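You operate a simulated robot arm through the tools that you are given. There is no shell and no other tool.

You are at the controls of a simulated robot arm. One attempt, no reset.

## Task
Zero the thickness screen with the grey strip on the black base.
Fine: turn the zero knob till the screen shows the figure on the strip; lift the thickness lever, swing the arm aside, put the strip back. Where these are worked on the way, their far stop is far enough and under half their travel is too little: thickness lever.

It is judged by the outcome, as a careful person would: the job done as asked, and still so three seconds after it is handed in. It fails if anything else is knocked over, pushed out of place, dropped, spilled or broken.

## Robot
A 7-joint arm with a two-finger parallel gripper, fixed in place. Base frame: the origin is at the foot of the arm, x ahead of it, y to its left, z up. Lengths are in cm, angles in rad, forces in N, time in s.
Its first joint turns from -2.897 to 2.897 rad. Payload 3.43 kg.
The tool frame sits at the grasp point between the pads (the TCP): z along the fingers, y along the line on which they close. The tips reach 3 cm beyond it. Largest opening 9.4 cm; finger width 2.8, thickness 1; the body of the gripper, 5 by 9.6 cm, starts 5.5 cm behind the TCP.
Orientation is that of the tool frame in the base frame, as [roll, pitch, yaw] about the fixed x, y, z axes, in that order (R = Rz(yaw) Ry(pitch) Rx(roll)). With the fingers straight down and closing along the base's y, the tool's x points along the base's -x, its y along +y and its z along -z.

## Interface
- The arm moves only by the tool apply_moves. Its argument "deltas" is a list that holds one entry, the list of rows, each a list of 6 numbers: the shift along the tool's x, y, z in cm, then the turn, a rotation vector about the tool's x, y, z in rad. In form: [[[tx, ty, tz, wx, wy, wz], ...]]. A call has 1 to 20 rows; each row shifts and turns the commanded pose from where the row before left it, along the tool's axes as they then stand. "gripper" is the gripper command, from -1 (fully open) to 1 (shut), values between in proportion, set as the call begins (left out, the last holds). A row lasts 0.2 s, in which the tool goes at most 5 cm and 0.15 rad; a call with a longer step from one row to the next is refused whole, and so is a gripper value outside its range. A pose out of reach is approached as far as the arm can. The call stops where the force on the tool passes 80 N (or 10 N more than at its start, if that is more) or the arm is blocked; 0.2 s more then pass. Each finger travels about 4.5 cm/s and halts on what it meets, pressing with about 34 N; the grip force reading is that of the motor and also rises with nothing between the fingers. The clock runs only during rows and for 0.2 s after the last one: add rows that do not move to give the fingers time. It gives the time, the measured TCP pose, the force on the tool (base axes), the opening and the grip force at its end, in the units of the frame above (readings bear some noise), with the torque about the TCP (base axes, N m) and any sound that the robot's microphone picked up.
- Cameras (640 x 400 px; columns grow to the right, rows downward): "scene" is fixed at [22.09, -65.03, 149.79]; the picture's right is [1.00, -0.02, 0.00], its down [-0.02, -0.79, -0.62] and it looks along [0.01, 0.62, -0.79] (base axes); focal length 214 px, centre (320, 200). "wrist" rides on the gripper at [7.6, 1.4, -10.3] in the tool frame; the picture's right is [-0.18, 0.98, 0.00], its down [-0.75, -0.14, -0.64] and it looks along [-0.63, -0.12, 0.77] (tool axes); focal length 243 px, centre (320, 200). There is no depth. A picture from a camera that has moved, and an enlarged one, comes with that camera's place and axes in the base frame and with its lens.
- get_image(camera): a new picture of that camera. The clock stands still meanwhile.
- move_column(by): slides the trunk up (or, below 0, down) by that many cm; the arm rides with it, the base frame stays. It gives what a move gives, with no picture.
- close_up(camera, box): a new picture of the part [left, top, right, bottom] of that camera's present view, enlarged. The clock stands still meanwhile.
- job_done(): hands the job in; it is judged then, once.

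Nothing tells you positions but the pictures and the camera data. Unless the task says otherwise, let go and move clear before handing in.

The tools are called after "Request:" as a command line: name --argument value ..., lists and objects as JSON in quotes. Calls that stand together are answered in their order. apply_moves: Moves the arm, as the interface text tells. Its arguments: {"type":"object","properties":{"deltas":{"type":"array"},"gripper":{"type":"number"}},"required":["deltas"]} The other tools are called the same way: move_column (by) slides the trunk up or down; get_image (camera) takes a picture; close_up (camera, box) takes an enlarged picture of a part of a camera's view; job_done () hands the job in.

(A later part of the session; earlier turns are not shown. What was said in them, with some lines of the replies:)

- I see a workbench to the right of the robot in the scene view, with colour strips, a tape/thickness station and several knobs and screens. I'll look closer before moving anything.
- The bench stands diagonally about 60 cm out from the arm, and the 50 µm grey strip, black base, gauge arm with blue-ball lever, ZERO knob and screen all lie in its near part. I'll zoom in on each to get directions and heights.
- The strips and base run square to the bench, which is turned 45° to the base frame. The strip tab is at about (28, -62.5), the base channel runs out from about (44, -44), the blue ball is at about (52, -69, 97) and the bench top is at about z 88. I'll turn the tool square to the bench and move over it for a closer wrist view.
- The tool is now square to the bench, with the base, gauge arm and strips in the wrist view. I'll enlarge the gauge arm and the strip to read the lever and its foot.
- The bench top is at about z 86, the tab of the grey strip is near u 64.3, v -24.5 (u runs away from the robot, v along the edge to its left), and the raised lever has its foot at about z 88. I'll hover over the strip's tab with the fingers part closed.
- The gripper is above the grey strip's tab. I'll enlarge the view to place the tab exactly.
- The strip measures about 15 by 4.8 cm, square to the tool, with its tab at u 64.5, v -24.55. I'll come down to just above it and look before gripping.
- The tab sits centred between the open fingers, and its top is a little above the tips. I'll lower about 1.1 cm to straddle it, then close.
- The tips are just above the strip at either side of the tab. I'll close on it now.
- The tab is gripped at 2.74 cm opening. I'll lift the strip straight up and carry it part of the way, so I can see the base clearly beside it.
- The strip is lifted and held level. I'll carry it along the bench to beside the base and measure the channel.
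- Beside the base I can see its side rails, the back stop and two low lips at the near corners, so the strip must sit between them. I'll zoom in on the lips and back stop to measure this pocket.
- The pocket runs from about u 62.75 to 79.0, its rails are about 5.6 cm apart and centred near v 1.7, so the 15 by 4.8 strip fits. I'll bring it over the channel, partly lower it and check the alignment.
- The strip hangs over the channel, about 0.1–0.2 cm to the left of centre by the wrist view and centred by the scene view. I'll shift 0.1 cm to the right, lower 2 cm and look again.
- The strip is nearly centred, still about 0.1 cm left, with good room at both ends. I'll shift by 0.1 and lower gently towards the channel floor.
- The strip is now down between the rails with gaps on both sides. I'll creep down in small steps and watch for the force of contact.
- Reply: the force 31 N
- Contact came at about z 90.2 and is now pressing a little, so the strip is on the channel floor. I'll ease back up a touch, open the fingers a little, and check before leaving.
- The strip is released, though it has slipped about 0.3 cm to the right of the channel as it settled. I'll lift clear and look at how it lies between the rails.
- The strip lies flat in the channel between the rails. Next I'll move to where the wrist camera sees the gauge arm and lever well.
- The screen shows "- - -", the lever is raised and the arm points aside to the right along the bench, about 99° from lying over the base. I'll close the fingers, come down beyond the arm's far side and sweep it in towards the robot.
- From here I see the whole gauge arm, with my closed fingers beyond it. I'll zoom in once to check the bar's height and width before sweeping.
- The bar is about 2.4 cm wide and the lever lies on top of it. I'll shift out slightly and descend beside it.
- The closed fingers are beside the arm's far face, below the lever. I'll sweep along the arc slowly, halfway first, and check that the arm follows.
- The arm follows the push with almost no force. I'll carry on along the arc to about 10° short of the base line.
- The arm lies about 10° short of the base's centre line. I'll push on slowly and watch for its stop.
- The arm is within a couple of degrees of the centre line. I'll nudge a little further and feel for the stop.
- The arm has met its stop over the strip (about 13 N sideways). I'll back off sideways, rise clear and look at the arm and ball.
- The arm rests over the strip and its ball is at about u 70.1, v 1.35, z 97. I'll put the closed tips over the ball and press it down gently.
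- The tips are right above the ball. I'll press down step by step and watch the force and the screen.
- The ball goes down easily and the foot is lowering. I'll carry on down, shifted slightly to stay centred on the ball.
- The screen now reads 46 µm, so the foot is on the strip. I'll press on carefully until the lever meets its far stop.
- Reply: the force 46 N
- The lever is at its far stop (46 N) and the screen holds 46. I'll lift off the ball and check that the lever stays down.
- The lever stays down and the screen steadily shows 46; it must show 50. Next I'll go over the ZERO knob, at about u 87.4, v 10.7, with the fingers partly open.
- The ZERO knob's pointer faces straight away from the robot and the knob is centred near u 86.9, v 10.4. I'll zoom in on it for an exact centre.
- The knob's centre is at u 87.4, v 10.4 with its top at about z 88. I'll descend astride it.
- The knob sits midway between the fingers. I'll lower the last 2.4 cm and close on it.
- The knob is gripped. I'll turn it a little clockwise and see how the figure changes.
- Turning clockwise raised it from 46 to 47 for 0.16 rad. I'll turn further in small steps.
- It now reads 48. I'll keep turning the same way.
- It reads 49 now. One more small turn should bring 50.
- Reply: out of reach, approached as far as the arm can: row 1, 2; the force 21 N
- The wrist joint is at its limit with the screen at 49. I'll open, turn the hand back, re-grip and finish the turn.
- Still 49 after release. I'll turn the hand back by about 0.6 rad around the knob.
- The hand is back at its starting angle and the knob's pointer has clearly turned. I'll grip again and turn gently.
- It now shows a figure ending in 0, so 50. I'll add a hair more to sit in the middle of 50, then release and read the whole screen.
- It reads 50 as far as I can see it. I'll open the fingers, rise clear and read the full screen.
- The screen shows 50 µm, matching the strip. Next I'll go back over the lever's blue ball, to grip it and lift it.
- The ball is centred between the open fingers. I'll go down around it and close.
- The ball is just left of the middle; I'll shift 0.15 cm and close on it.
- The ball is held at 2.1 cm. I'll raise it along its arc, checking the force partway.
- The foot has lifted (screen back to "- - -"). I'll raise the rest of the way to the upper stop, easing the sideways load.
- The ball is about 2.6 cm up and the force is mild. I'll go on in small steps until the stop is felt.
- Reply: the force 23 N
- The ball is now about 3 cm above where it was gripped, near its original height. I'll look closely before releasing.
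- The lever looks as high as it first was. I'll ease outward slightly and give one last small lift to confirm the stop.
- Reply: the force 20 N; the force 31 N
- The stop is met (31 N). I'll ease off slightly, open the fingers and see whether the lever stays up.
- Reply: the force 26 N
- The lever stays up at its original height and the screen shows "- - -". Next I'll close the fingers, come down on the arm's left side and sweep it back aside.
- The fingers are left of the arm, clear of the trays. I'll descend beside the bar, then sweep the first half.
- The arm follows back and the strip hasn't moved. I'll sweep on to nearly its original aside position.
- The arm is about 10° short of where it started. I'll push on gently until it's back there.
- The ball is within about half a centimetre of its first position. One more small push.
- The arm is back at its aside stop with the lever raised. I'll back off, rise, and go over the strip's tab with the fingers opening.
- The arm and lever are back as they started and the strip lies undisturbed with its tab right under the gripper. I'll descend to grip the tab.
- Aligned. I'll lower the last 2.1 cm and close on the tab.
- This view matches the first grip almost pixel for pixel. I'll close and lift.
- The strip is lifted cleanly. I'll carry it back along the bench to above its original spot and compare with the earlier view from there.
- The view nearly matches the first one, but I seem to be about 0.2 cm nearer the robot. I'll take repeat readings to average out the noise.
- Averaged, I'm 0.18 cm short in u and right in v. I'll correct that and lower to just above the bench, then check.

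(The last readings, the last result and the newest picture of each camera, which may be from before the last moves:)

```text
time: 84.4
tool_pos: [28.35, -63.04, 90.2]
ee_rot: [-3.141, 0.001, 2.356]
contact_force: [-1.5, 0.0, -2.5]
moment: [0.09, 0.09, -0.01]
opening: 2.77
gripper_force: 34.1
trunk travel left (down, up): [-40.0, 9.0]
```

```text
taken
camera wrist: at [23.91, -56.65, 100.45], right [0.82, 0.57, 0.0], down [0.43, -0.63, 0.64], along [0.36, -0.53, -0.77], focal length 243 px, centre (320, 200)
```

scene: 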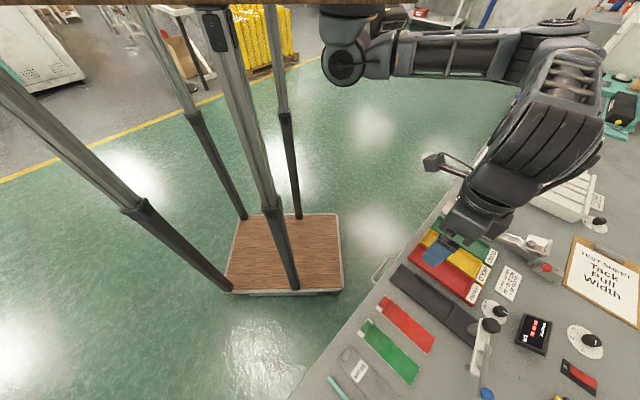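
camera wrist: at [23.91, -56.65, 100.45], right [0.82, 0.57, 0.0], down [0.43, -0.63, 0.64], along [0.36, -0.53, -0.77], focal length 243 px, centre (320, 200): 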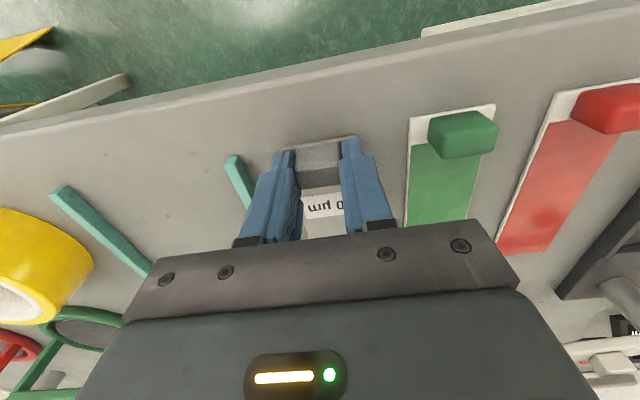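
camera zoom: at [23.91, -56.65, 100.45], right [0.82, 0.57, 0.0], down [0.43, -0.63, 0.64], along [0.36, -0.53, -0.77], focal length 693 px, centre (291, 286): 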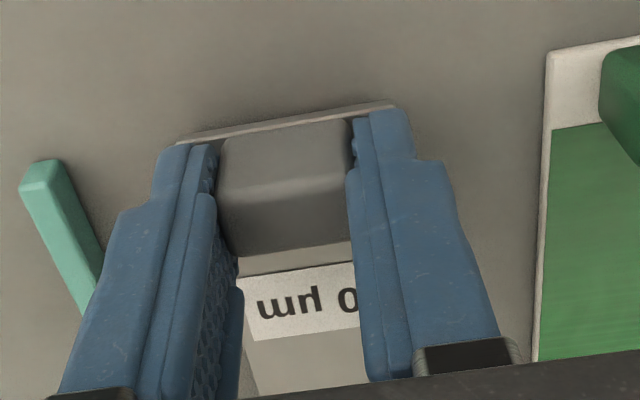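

By reading and picture I'm now about 0.15 cm too far out. I'll correct, lower slightly, and average again.

Request:
apply_moves --deltas '[[[0.15, 0, 0.3, 0, 0, 0], [0, 0, 0, 0, 0, 0], [0, 0, 0, 0, 0, 0]]]'

Request:
apply_moves --deltas '[[[0, 0, 0, 0, 0, 0]]]'

Request:
apply_moves --deltas '[[[0, 0, 0, 0, 0, 0]]]'

Request:
apply_moves --deltas '[[[0, 0, 0, 0, 0, 0]]]'

Request:
close_up --camera "wrist" --box '[230, 100, 430, 240]'

```text
time: 85.2
tool_pos: [28.28, -62.98, 89.89]
ee_rot: [3.141, 0.001, 2.355]
contact_force: [-0.7, 1.1, -2.8]
moment: [0.06, 0.09, -0.02]
opening: 2.77
gripper_force: 34.2
trunk travel left (down, up): [-40.0, 9.0]
```

```text
time: 85.6
tool_pos: [28.23, -63.04, 90.03]
ee_rot: [-3.141, 0.0, 2.355]
contact_force: [-0.3, 0.2, -2.2]
moment: [0.06, 0.09, 0.0]
opening: 2.75
gripper_force: 33.6
trunk travel left (down, up): [-40.0, 9.0]
```

```text
time: 86.0
tool_pos: [28.22, -63.03, 89.93]
ee_rot: [3.14, -0.001, 2.355]
contact_force: [0.1, -0.2, -2.4]
moment: [0.04, 0.1, 0.03]
opening: 2.75
gripper_force: 33.5
trunk travel left (down, up): [-40.0, 9.0]
```

```text
time: 86.4
tool_pos: [28.29, -62.97, 89.95]
ee_rot: [3.141, 0.0, 2.356]
contact_force: [-0.7, 0.3, -2.4]
moment: [0.08, 0.09, -0.01]
opening: 2.75
gripper_force: 34.5
trunk travel left (down, up): [-40.0, 9.0]
```

```text
2.86 times, centred on (330, 170) of wrist
camera zoom: at [23.85, -56.58, 100.21], right [0.82, 0.57, 0.0], down [0.43, -0.63, 0.64], along [0.36, -0.53, -0.77], focal length 693 px, centre (291, 286)
```

zoom: 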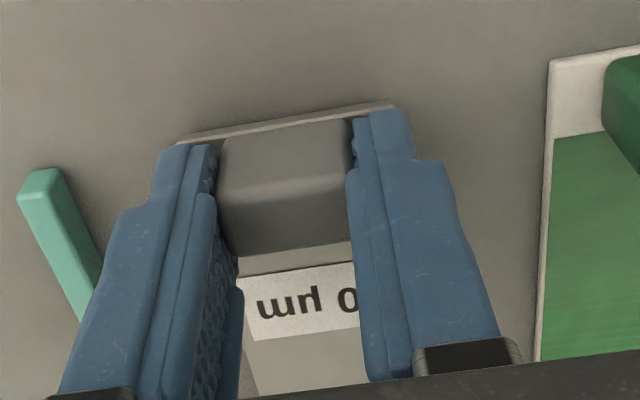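

I'm within 0.1 cm of the original spot. I'll trim that and creep down until the strip touches the bench.

Request:
apply_moves --deltas '[[[0.08, -0.02, 0.2, 0, 0, 0], [0, 0, 0.1, 0, 0, 0], [0, 0, 0, 0, 0, 0]]]'

Request:
apply_moves --deltas '[[[0, 0, 0.1, 0, 0, 0], [0, 0, 0, 0, 0, 0]]]'

Request:
close_up --camera "wrist" --box '[230, 100, 430, 240]'

```text
time: 87.2
tool_pos: [28.21, -62.95, 89.73]
ee_rot: [3.141, -0.001, 2.356]
contact_force: [0.2, 0.0, -2.2]
moment: [0.06, 0.03, 0.03]
opening: 2.74
gripper_force: 33.7
trunk travel left (down, up): [-40.0, 9.0]
```

```text
time: 87.8
tool_pos: [28.26, -63.12, 89.59]
ee_rot: [-3.141, 0.001, 2.356]
contact_force: [-0.1, 0.4, -1.3]
moment: [-0.05, 0.01, -0.01]
opening: 2.75
gripper_force: 33.7
trunk travel left (down, up): [-40.0, 9.0]
```

```text
2.86 times, centred on (330, 170) of wrist
camera zoom: at [23.76, -56.56, 99.86], right [0.82, 0.57, 0.0], down [0.43, -0.63, 0.64], along [0.36, -0.53, -0.77], focal length 693 px, centre (291, 286)
```

zoom: 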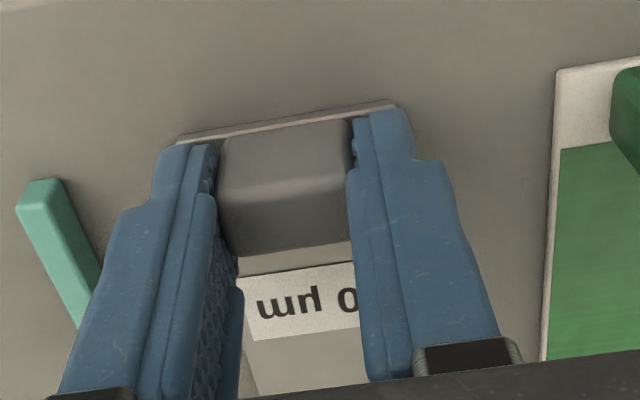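

This now matches the first gripped view to within a couple of pixels. I'll settle the last fraction and confirm contact.

Request:
apply_moves --deltas '[[[0, 0.05, 0.08, 0, 0, 0], [0, 0, 0, 0, 0, 0]]]'

```text
time: 88.4
tool_pos: [28.18, -63.03, 89.68]
ee_rot: [3.141, 0.0, 2.357]
contact_force: [-0.3, -1.7, 2.3]
moment: [-0.38, -0.45, -0.15]
opening: 2.75
gripper_force: 34.4
trunk travel left (down, up): [-40.0, 9.0]
```

The strip is just touching. One more small step, then I'll release.

Request:
apply_moves --deltas '[[[0, 0, 0.07, 0, 0, 0], [0, 0, 0, 0, 0, 0]]]'

Request:
apply_moves --deltas '[[[0, 0, 0, 0, 0, 0], [0, 0, 0, 0, 0, 0], [0, 0, 0, 0, 0, 0]]]' --gripper -0.1

Request:
close_up --camera "wrist" --box '[230, 100, 430, 240]'

```text
time: 89.0
tool_pos: [28.21, -62.97, 89.58]
ee_rot: [3.141, 0.001, 2.359]
contact_force: [1.6, 0.6, 15.3]
moment: [-0.15, -0.31, -0.03]
opening: 2.76
gripper_force: 33.9
trunk travel left (down, up): [-40.0, 9.0]
```

```text
time: 89.8
tool_pos: [28.18, -62.95, 89.56]
ee_rot: [-3.141, -0.001, 2.354]
contact_force: [0.6, 1.1, 2.1]
moment: [-0.01, -0.03, 0.01]
opening: 5.09
gripper_force: 0.0
trunk travel left (down, up): [-40.0, 9.0]
```

```text
2.86 times, centred on (330, 170) of wrist
camera zoom: at [23.77, -56.48, 99.67], right [0.82, 0.57, 0.0], down [0.43, -0.63, 0.64], along [0.36, -0.53, -0.77], focal length 693 px, centre (291, 286)
```

zoom: 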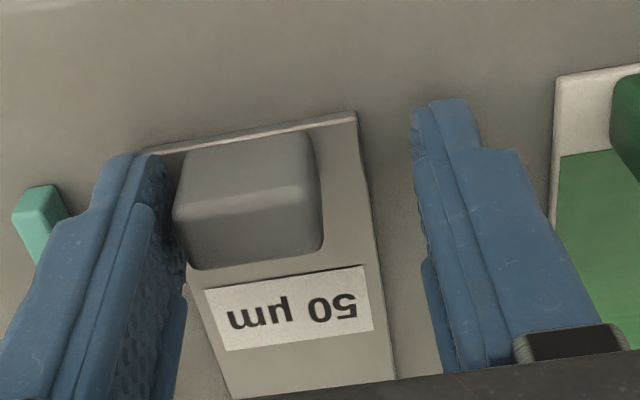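

On opening, the left finger dragged the strip about 0.9 cm to the right of its place; the tips were probably brushing the strip after pressing down. I'll lift straight up and see how it lies.

Request:
apply_moves --deltas '[[[0, 0, -0.5, 0, 0, 0], [0, 0, -2.5, 0, 0, 0], [0, 0, -4, 0, 0, 0], [0, 0, -4.5, 0, 0, 0], [0, 0, 0, 0, 0, 0]]]'

Request:
get_image --camera "wrist"

Request:
close_up --camera "wrist" --box '[270, 70, 400, 220]'

Request:
close_up --camera "wrist" --box '[280, 75, 370, 135]'

```text
time: 91.0
tool_pos: [28.16, -62.82, 100.93]
ee_rot: [3.141, 0.0, 2.356]
contact_force: [0.1, 0.1, 0.8]
moment: [0.03, -0.04, -0.01]
opening: 5.16
gripper_force: 0.0
trunk travel left (down, up): [-40.0, 9.0]
```

```text
taken
camera wrist: at [23.67, -56.43, 111.14], right [0.82, 0.57, 0.0], down [0.43, -0.63, 0.64], along [0.36, -0.53, -0.77], focal length 243 px, centre (320, 200)
```

wrist: 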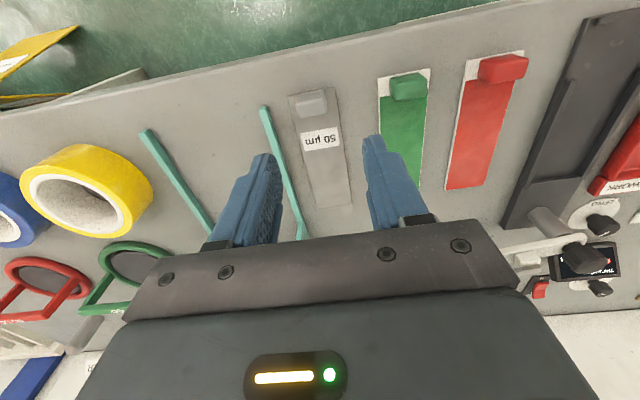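

```text
2.67 times, centred on (335, 145) of wrist
camera zoom: at [23.67, -56.43, 111.14], right [0.82, 0.57, 0.0], down [0.43, -0.63, 0.64], along [0.36, -0.53, -0.77], focal length 647 px, centre (280, 347)
```

zoom: 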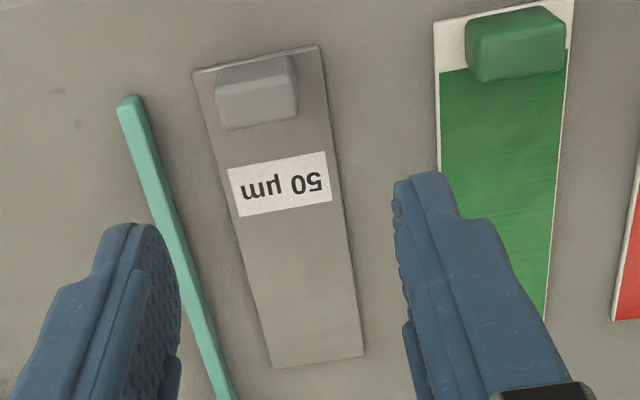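

```text
6.67 times, centred on (325, 105) of wrist
camera zoom: at [23.67, -56.43, 111.14], right [0.82, 0.57, 0.0], down [0.43, -0.63, 0.64], along [0.36, -0.53, -0.77], focal length 1618 px, centre (287, 833)
```

zoom: 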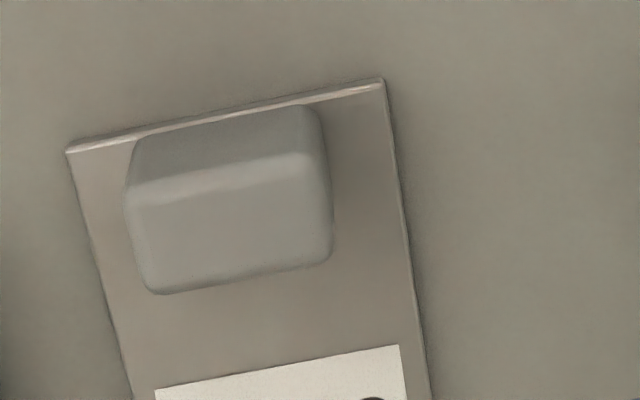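

The strip is only shifted about 0.85 cm sideways and still square. I'll re-grip it a little higher on the tab, so that the tips stay off the strip, and move it back.

Request:
apply_moves --deltas '[[[0, -0.88, 0, 0, 0, 0], [0, 0, 3.5, 0, 0, 0], [0, 0, 3.5, 0, 0, 0], [0, 0, 2.0, 0, 0, 0], [0, 0, 0, 0, 0, 0]]]' --gripper 0.1

Request:
close_up --camera "wrist" --box '[230, 100, 430, 240]'

```text
time: 92.2
tool_pos: [27.56, -63.48, 91.88]
ee_rot: [-3.139, 0.0, 2.356]
contact_force: [0.3, 0.5, -0.9]
moment: [0.04, 0.01, 0.0]
opening: 4.22
gripper_force: 0.0
trunk travel left (down, up): [-40.0, 9.0]
```

```text
2.86 times, centred on (330, 170) of wrist
camera zoom: at [23.11, -57.06, 102.11], right [0.82, 0.57, 0.0], down [0.43, -0.63, 0.64], along [0.36, -0.53, -0.77], focal length 693 px, centre (291, 286)
```

zoom: 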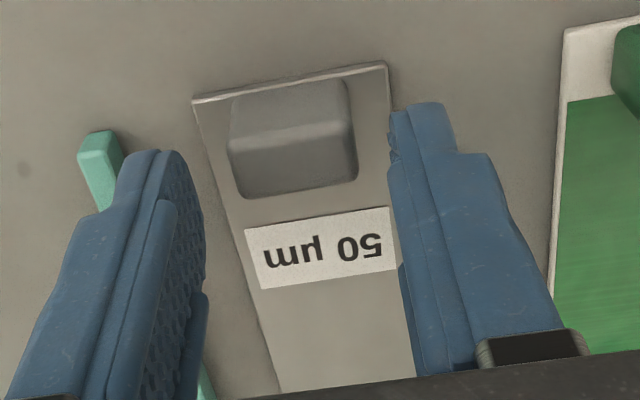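

The tab is centred again. I'll lower to grip it slightly higher than before and close.

Request:
apply_moves --deltas '[[[0, 0, 1.0, 0, 0, 0], [0, 0, 0.95, 0, 0, 0], [0, 0, 0, 0, 0, 0]]]'

Request:
apply_moves --deltas '[[[0, 0, 0, 0, 0, 0], [0, 0, 0, 0, 0, 0], [0, 0, 0, 0, 0, 0], [0, 0, 0, 0, 0, 0]]]' --gripper 1

Request:
close_up --camera "wrist" --box '[230, 100, 430, 240]'

```text
time: 93.0
tool_pos: [27.67, -63.5, 89.89]
ee_rot: [-3.141, 0.001, 2.357]
contact_force: [0.9, 0.4, -0.3]
moment: [0.0, -0.02, 0.0]
opening: 4.25
gripper_force: 0.0
trunk travel left (down, up): [-40.0, 9.0]
```

```text
time: 94.0
tool_pos: [27.57, -63.63, 89.94]
ee_rot: [-3.141, 0.001, 2.357]
contact_force: [-0.3, 0.6, 0.3]
moment: [-0.01, -0.03, 0.06]
opening: 2.75
gripper_force: 34.2
trunk travel left (down, up): [-40.0, 9.0]
```

```text
2.86 times, centred on (330, 170) of wrist
camera zoom: at [23.15, -57.13, 100.2], right [0.82, 0.57, 0.0], down [0.43, -0.63, 0.64], along [0.36, -0.53, -0.77], focal length 693 px, centre (291, 286)
```

zoom: 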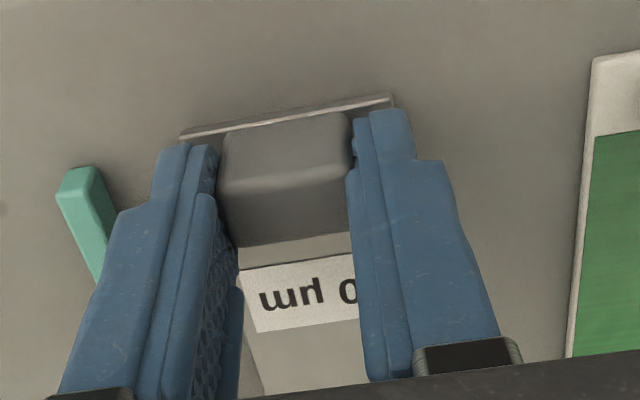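

Gripped again without disturbance. I'll lift 1 cm, move 0.88 cm left and lower almost to the bench.

Request:
apply_moves --deltas '[[[0, 0, -0.5, 0, 0, 0], [0, 0, -0.5, 0, 0, 0], [0, 0.44, 0, 0, 0, 0], [0, 0.44, 0, 0, 0, 0], [0, 0, 0.5, 0, 0, 0], [0, 0, 0.35, 0, 0, 0], [0, 0, 0, 0, 0, 0]]]'

Request:
apply_moves --deltas '[[[0, 0, 0, 0, 0, 0]]]'

Request:
apply_moves --deltas '[[[0, 0, 0, 0, 0, 0]]]'

Request:
close_up --camera "wrist" --box '[230, 100, 430, 240]'

```text
time: 95.6
tool_pos: [28.16, -63.03, 90.08]
ee_rot: [-3.141, 0.0, 2.357]
contact_force: [0.9, 0.2, -2.4]
moment: [0.1, 0.05, -0.04]
opening: 2.75
gripper_force: 33.6
trunk travel left (down, up): [-40.0, 9.0]
```

```text
time: 96.0
tool_pos: [28.22, -62.89, 90.12]
ee_rot: [-3.141, 0.001, 2.357]
contact_force: [-0.5, 0.2, -2.2]
moment: [0.05, 0.08, 0.0]
opening: 2.76
gripper_force: 34.0
trunk travel left (down, up): [-40.0, 9.0]
```

```text
time: 96.4
tool_pos: [28.2, -62.78, 90.16]
ee_rot: [-3.141, 0.0, 2.356]
contact_force: [-0.1, 1.0, -2.0]
moment: [0.06, 0.04, 0.0]
opening: 2.75
gripper_force: 34.6
trunk travel left (down, up): [-40.0, 9.0]
```

```text
2.86 times, centred on (330, 170) of wrist
camera zoom: at [23.8, -56.48, 100.38], right [0.82, 0.57, 0.0], down [0.43, -0.63, 0.64], along [0.36, -0.53, -0.77], focal length 693 px, centre (291, 286)
```

zoom: 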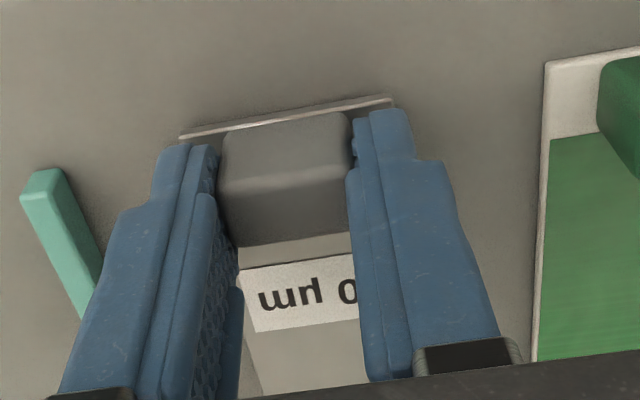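

This matches the original placing to within about 0.1 cm. I'll trim it and creep down to first contact only.

Request:
apply_moves --deltas '[[[0, -0.06, 0.1, 0, 0, 0], [0, 0, 0, 0, 0, 0]]]'

Request:
apply_moves --deltas '[[[0, 0, 0.05, 0, 0, 0], [0, 0, 0, 0, 0, 0]]]'

```text
time: 97.0
tool_pos: [27.98, -62.9, 90.08]
ee_rot: [3.141, 0.001, 2.358]
contact_force: [-0.5, -0.2, -2.2]
moment: [0.08, 0.07, 0.02]
opening: 2.74
gripper_force: 34.0
trunk travel left (down, up): [-40.0, 9.0]
```

```text
time: 97.6
tool_pos: [28.21, -63.03, 89.91]
ee_rot: [3.141, 0.0, 2.357]
contact_force: [0.6, 0.5, -1.7]
moment: [0.08, 0.06, 0.02]
opening: 2.73
gripper_force: 34.1
trunk travel left (down, up): [-40.0, 9.0]
```

No contact yet; I'll keep creeping.

Request:
apply_moves --deltas '[[[0, 0, 0.04, 0, 0, 0], [0, 0, 0, 0, 0, 0]]]'

Request:
apply_moves --deltas '[[[0, 0, 0.04, 0, 0, 0], [0, 0, 0, 0, 0, 0]]]'

```text
time: 98.2
tool_pos: [28.0, -62.99, 89.89]
ee_rot: [-3.142, 0.001, 2.355]
contact_force: [0.0, 0.9, 2.0]
moment: [-0.1, -0.17, 0.07]
opening: 2.74
gripper_force: 33.9
trunk travel left (down, up): [-40.0, 9.0]
```

```text
time: 98.8
tool_pos: [28.05, -62.99, 89.98]
ee_rot: [-3.141, 0.001, 2.357]
contact_force: [2.5, 0.9, 5.3]
moment: [-0.09, -0.19, 0.09]
opening: 2.78
gripper_force: 34.3
trunk travel left (down, up): [-40.0, 9.0]
```

Light contact only (about 5 N). I'll open just a little first and see whether the strip stays.

Request:
apply_moves --deltas '[[[0, 0, 0, 0, 0, 0], [0, 0, 0, 0, 0, 0]]]' --gripper 0.3

Request:
close_up --camera "wrist" --box '[230, 100, 430, 240]'

```text
time: 99.4
tool_pos: [28.04, -63.05, 89.86]
ee_rot: [3.141, 0.0, 2.355]
contact_force: [0.1, 0.2, 0.4]
moment: [0.02, 0.02, 0.0]
opening: 3.28
gripper_force: 0.1
trunk travel left (down, up): [-40.0, 9.0]
```

```text
2.86 times, centred on (330, 170) of wrist
camera zoom: at [23.67, -56.54, 100.16], right [0.82, 0.57, 0.0], down [0.43, -0.63, 0.64], along [0.36, -0.53, -0.77], focal length 693 px, centre (291, 286)
```

zoom: 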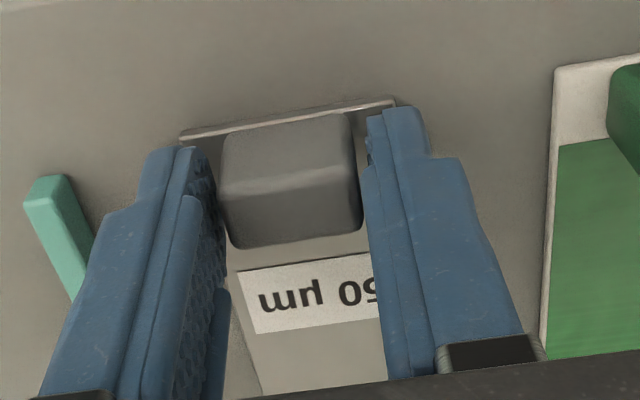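

The strip stays put with clear gaps on both sides. I'll open a bit more and lift straight up.

Request:
apply_moves --deltas '[[[0, 0, 0, 0, 0, 0], [0, 0, 0, 0, 0, 0]]]' --gripper 0.1

Request:
apply_moves --deltas '[[[0, 0, -1.0, 0, 0, 0], [0, 0, -2.5, 0, 0, 0], [0, 0, -4, 0, 0, 0], [0, 0, -4.5, 0, 0, 0], [0, 0, 0, 0, 0, 0]]]'

Request:
get_image --camera "wrist"

Request:
close_up --camera "wrist" --box '[270, 70, 400, 220]'

```text
time: 100.0
tool_pos: [27.99, -63.05, 89.96]
ee_rot: [-3.14, -0.001, 2.357]
contact_force: [-0.6, 0.1, -0.2]
moment: [-0.01, -0.02, -0.02]
opening: 4.2
gripper_force: 0.0
trunk travel left (down, up): [-40.0, 9.0]
```

```text
time: 101.2
tool_pos: [28.26, -62.96, 102.02]
ee_rot: [3.14, -0.002, 2.357]
contact_force: [-0.2, -0.6, -0.6]
moment: [-0.03, 0.0, 0.02]
opening: 4.23
gripper_force: 0.0
trunk travel left (down, up): [-40.0, 9.0]
```

```text
taken
camera wrist: at [23.76, -56.52, 112.16], right [0.82, 0.57, 0.0], down [0.43, -0.63, 0.64], along [0.36, -0.53, -0.77], focal length 243 px, centre (320, 200)
```

wrist: 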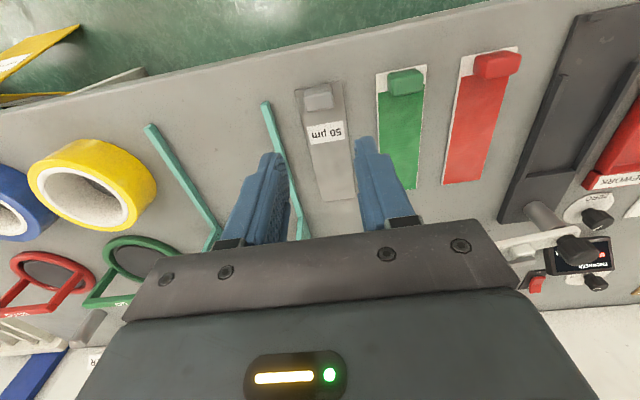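

```text
2.67 times, centred on (335, 145) of wrist
camera zoom: at [23.76, -56.52, 112.16], right [0.82, 0.57, 0.0], down [0.43, -0.63, 0.64], along [0.36, -0.53, -0.77], focal length 647 px, centre (280, 347)
```

zoom: 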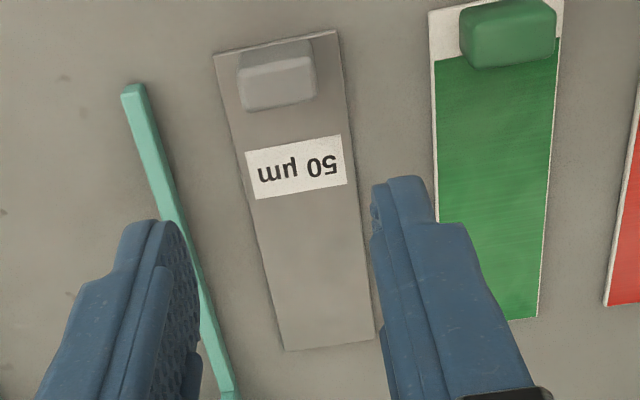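

The strip lies within about 0.15 cm of its original place, square and flat. I'll rise, back away from the bench and check the whole scene.

Request:
apply_moves --deltas '[[[0, 0, -4, 0, 0, 0], [2, 0, -4, 0, 0, 0], [3, 0, -4, 0, 0, 0], [4, 0, -2, 0, 0, 0], [4, 0, -2, 0, 0, 0], [3, 0, 0, 0, 0, 0], [0, 0, 0, 0, 0, 0]]]'

Request:
get_image --camera "scene"

Request:
close_up --camera "scene" --box '[330, 240, 640, 400]'

Request:
close_up --camera "scene" --box '[320, 320, 420, 400]'

Request:
close_up --camera "scene" --box '[460, 300, 540, 400]'

```text
time: 102.8
tool_pos: [16.64, -51.9, 118.06]
ee_rot: [-3.14, -0.001, 2.357]
contact_force: [0.3, 1.4, -0.2]
moment: [0.01, 0.0, 0.01]
opening: 4.24
gripper_force: 0.1
trunk travel left (down, up): [-40.0, 9.0]
```

```text
taken
```

scene: 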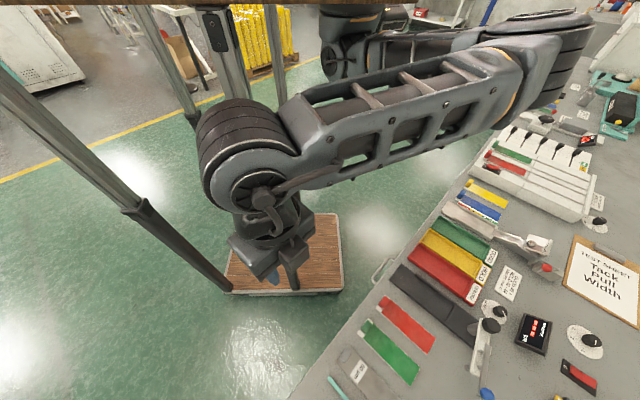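

```text
2.06 times, centred on (485, 320) of scene
camera zoom: at [22.09, -65.03, 149.79], right [1.0, -0.02, 0.0], down [-0.02, -0.79, -0.62], along [0.01, 0.62, -0.79], focal length 443 px, centre (-21, -48)
```

zoom: 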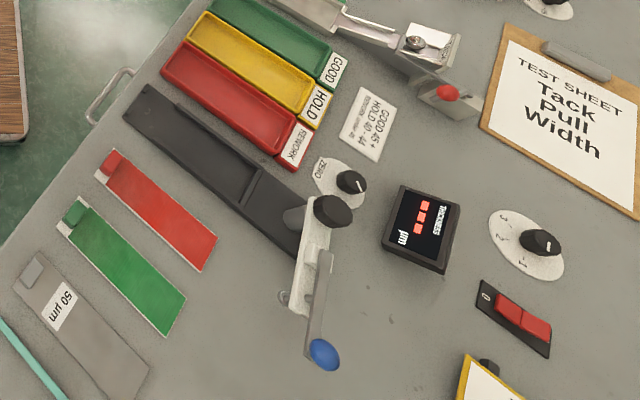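

```text
5.00 times, centred on (370, 360) of scene
camera zoom: at [22.09, -65.03, 149.79], right [1.0, -0.02, 0.0], down [-0.02, -0.79, -0.62], along [0.01, 0.62, -0.79], focal length 1072 px, centre (70, -600)
```

zoom: 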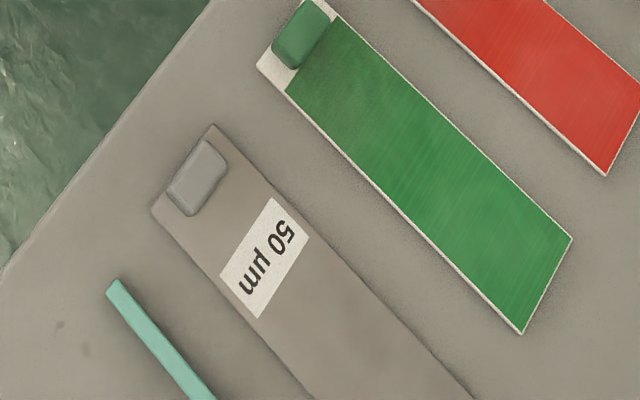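

```text
4.00 times, centred on (500, 350) of scene
camera zoom: at [22.09, -65.03, 149.79], right [1.0, -0.02, 0.0], down [-0.02, -0.79, -0.62], along [0.01, 0.62, -0.79], focal length 858 px, centre (-400, -400)
```

zoom: 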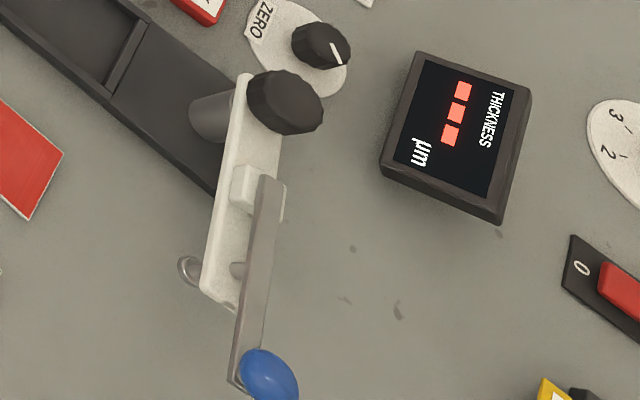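

Everything is as asked: the screen was zeroed to 50 with the strip under the foot, the lever is raised, and the arm is swung aside. The strip is back within about 0.15 cm of its spot, nothing else has moved and the gripper is clear, so I'll hand in.

Request:
job_done

```text
The job is handed in.
```

The thickness screen is zeroed: with the grey strip on the black base and the lever down, it went from 46 to 50 µm, the figure on the strip.

- **Lever and arm:** I lifted the lever to its upper stop and swung the arm aside to its stop. In the last picture both look just as they did at the start. The screen shows "- - -" again because nothing is being measured.
- **Strip:** It is back on the bench, flat and square, within about 0.15 cm of its original spot. When I first put it down, a finger dragged it about 0.9 cm sideways as it opened. I re-gripped it and set it down again.
- **Everything else:** Nothing else looks moved in the final pictures. The gripper has let go and is clear of the bench.
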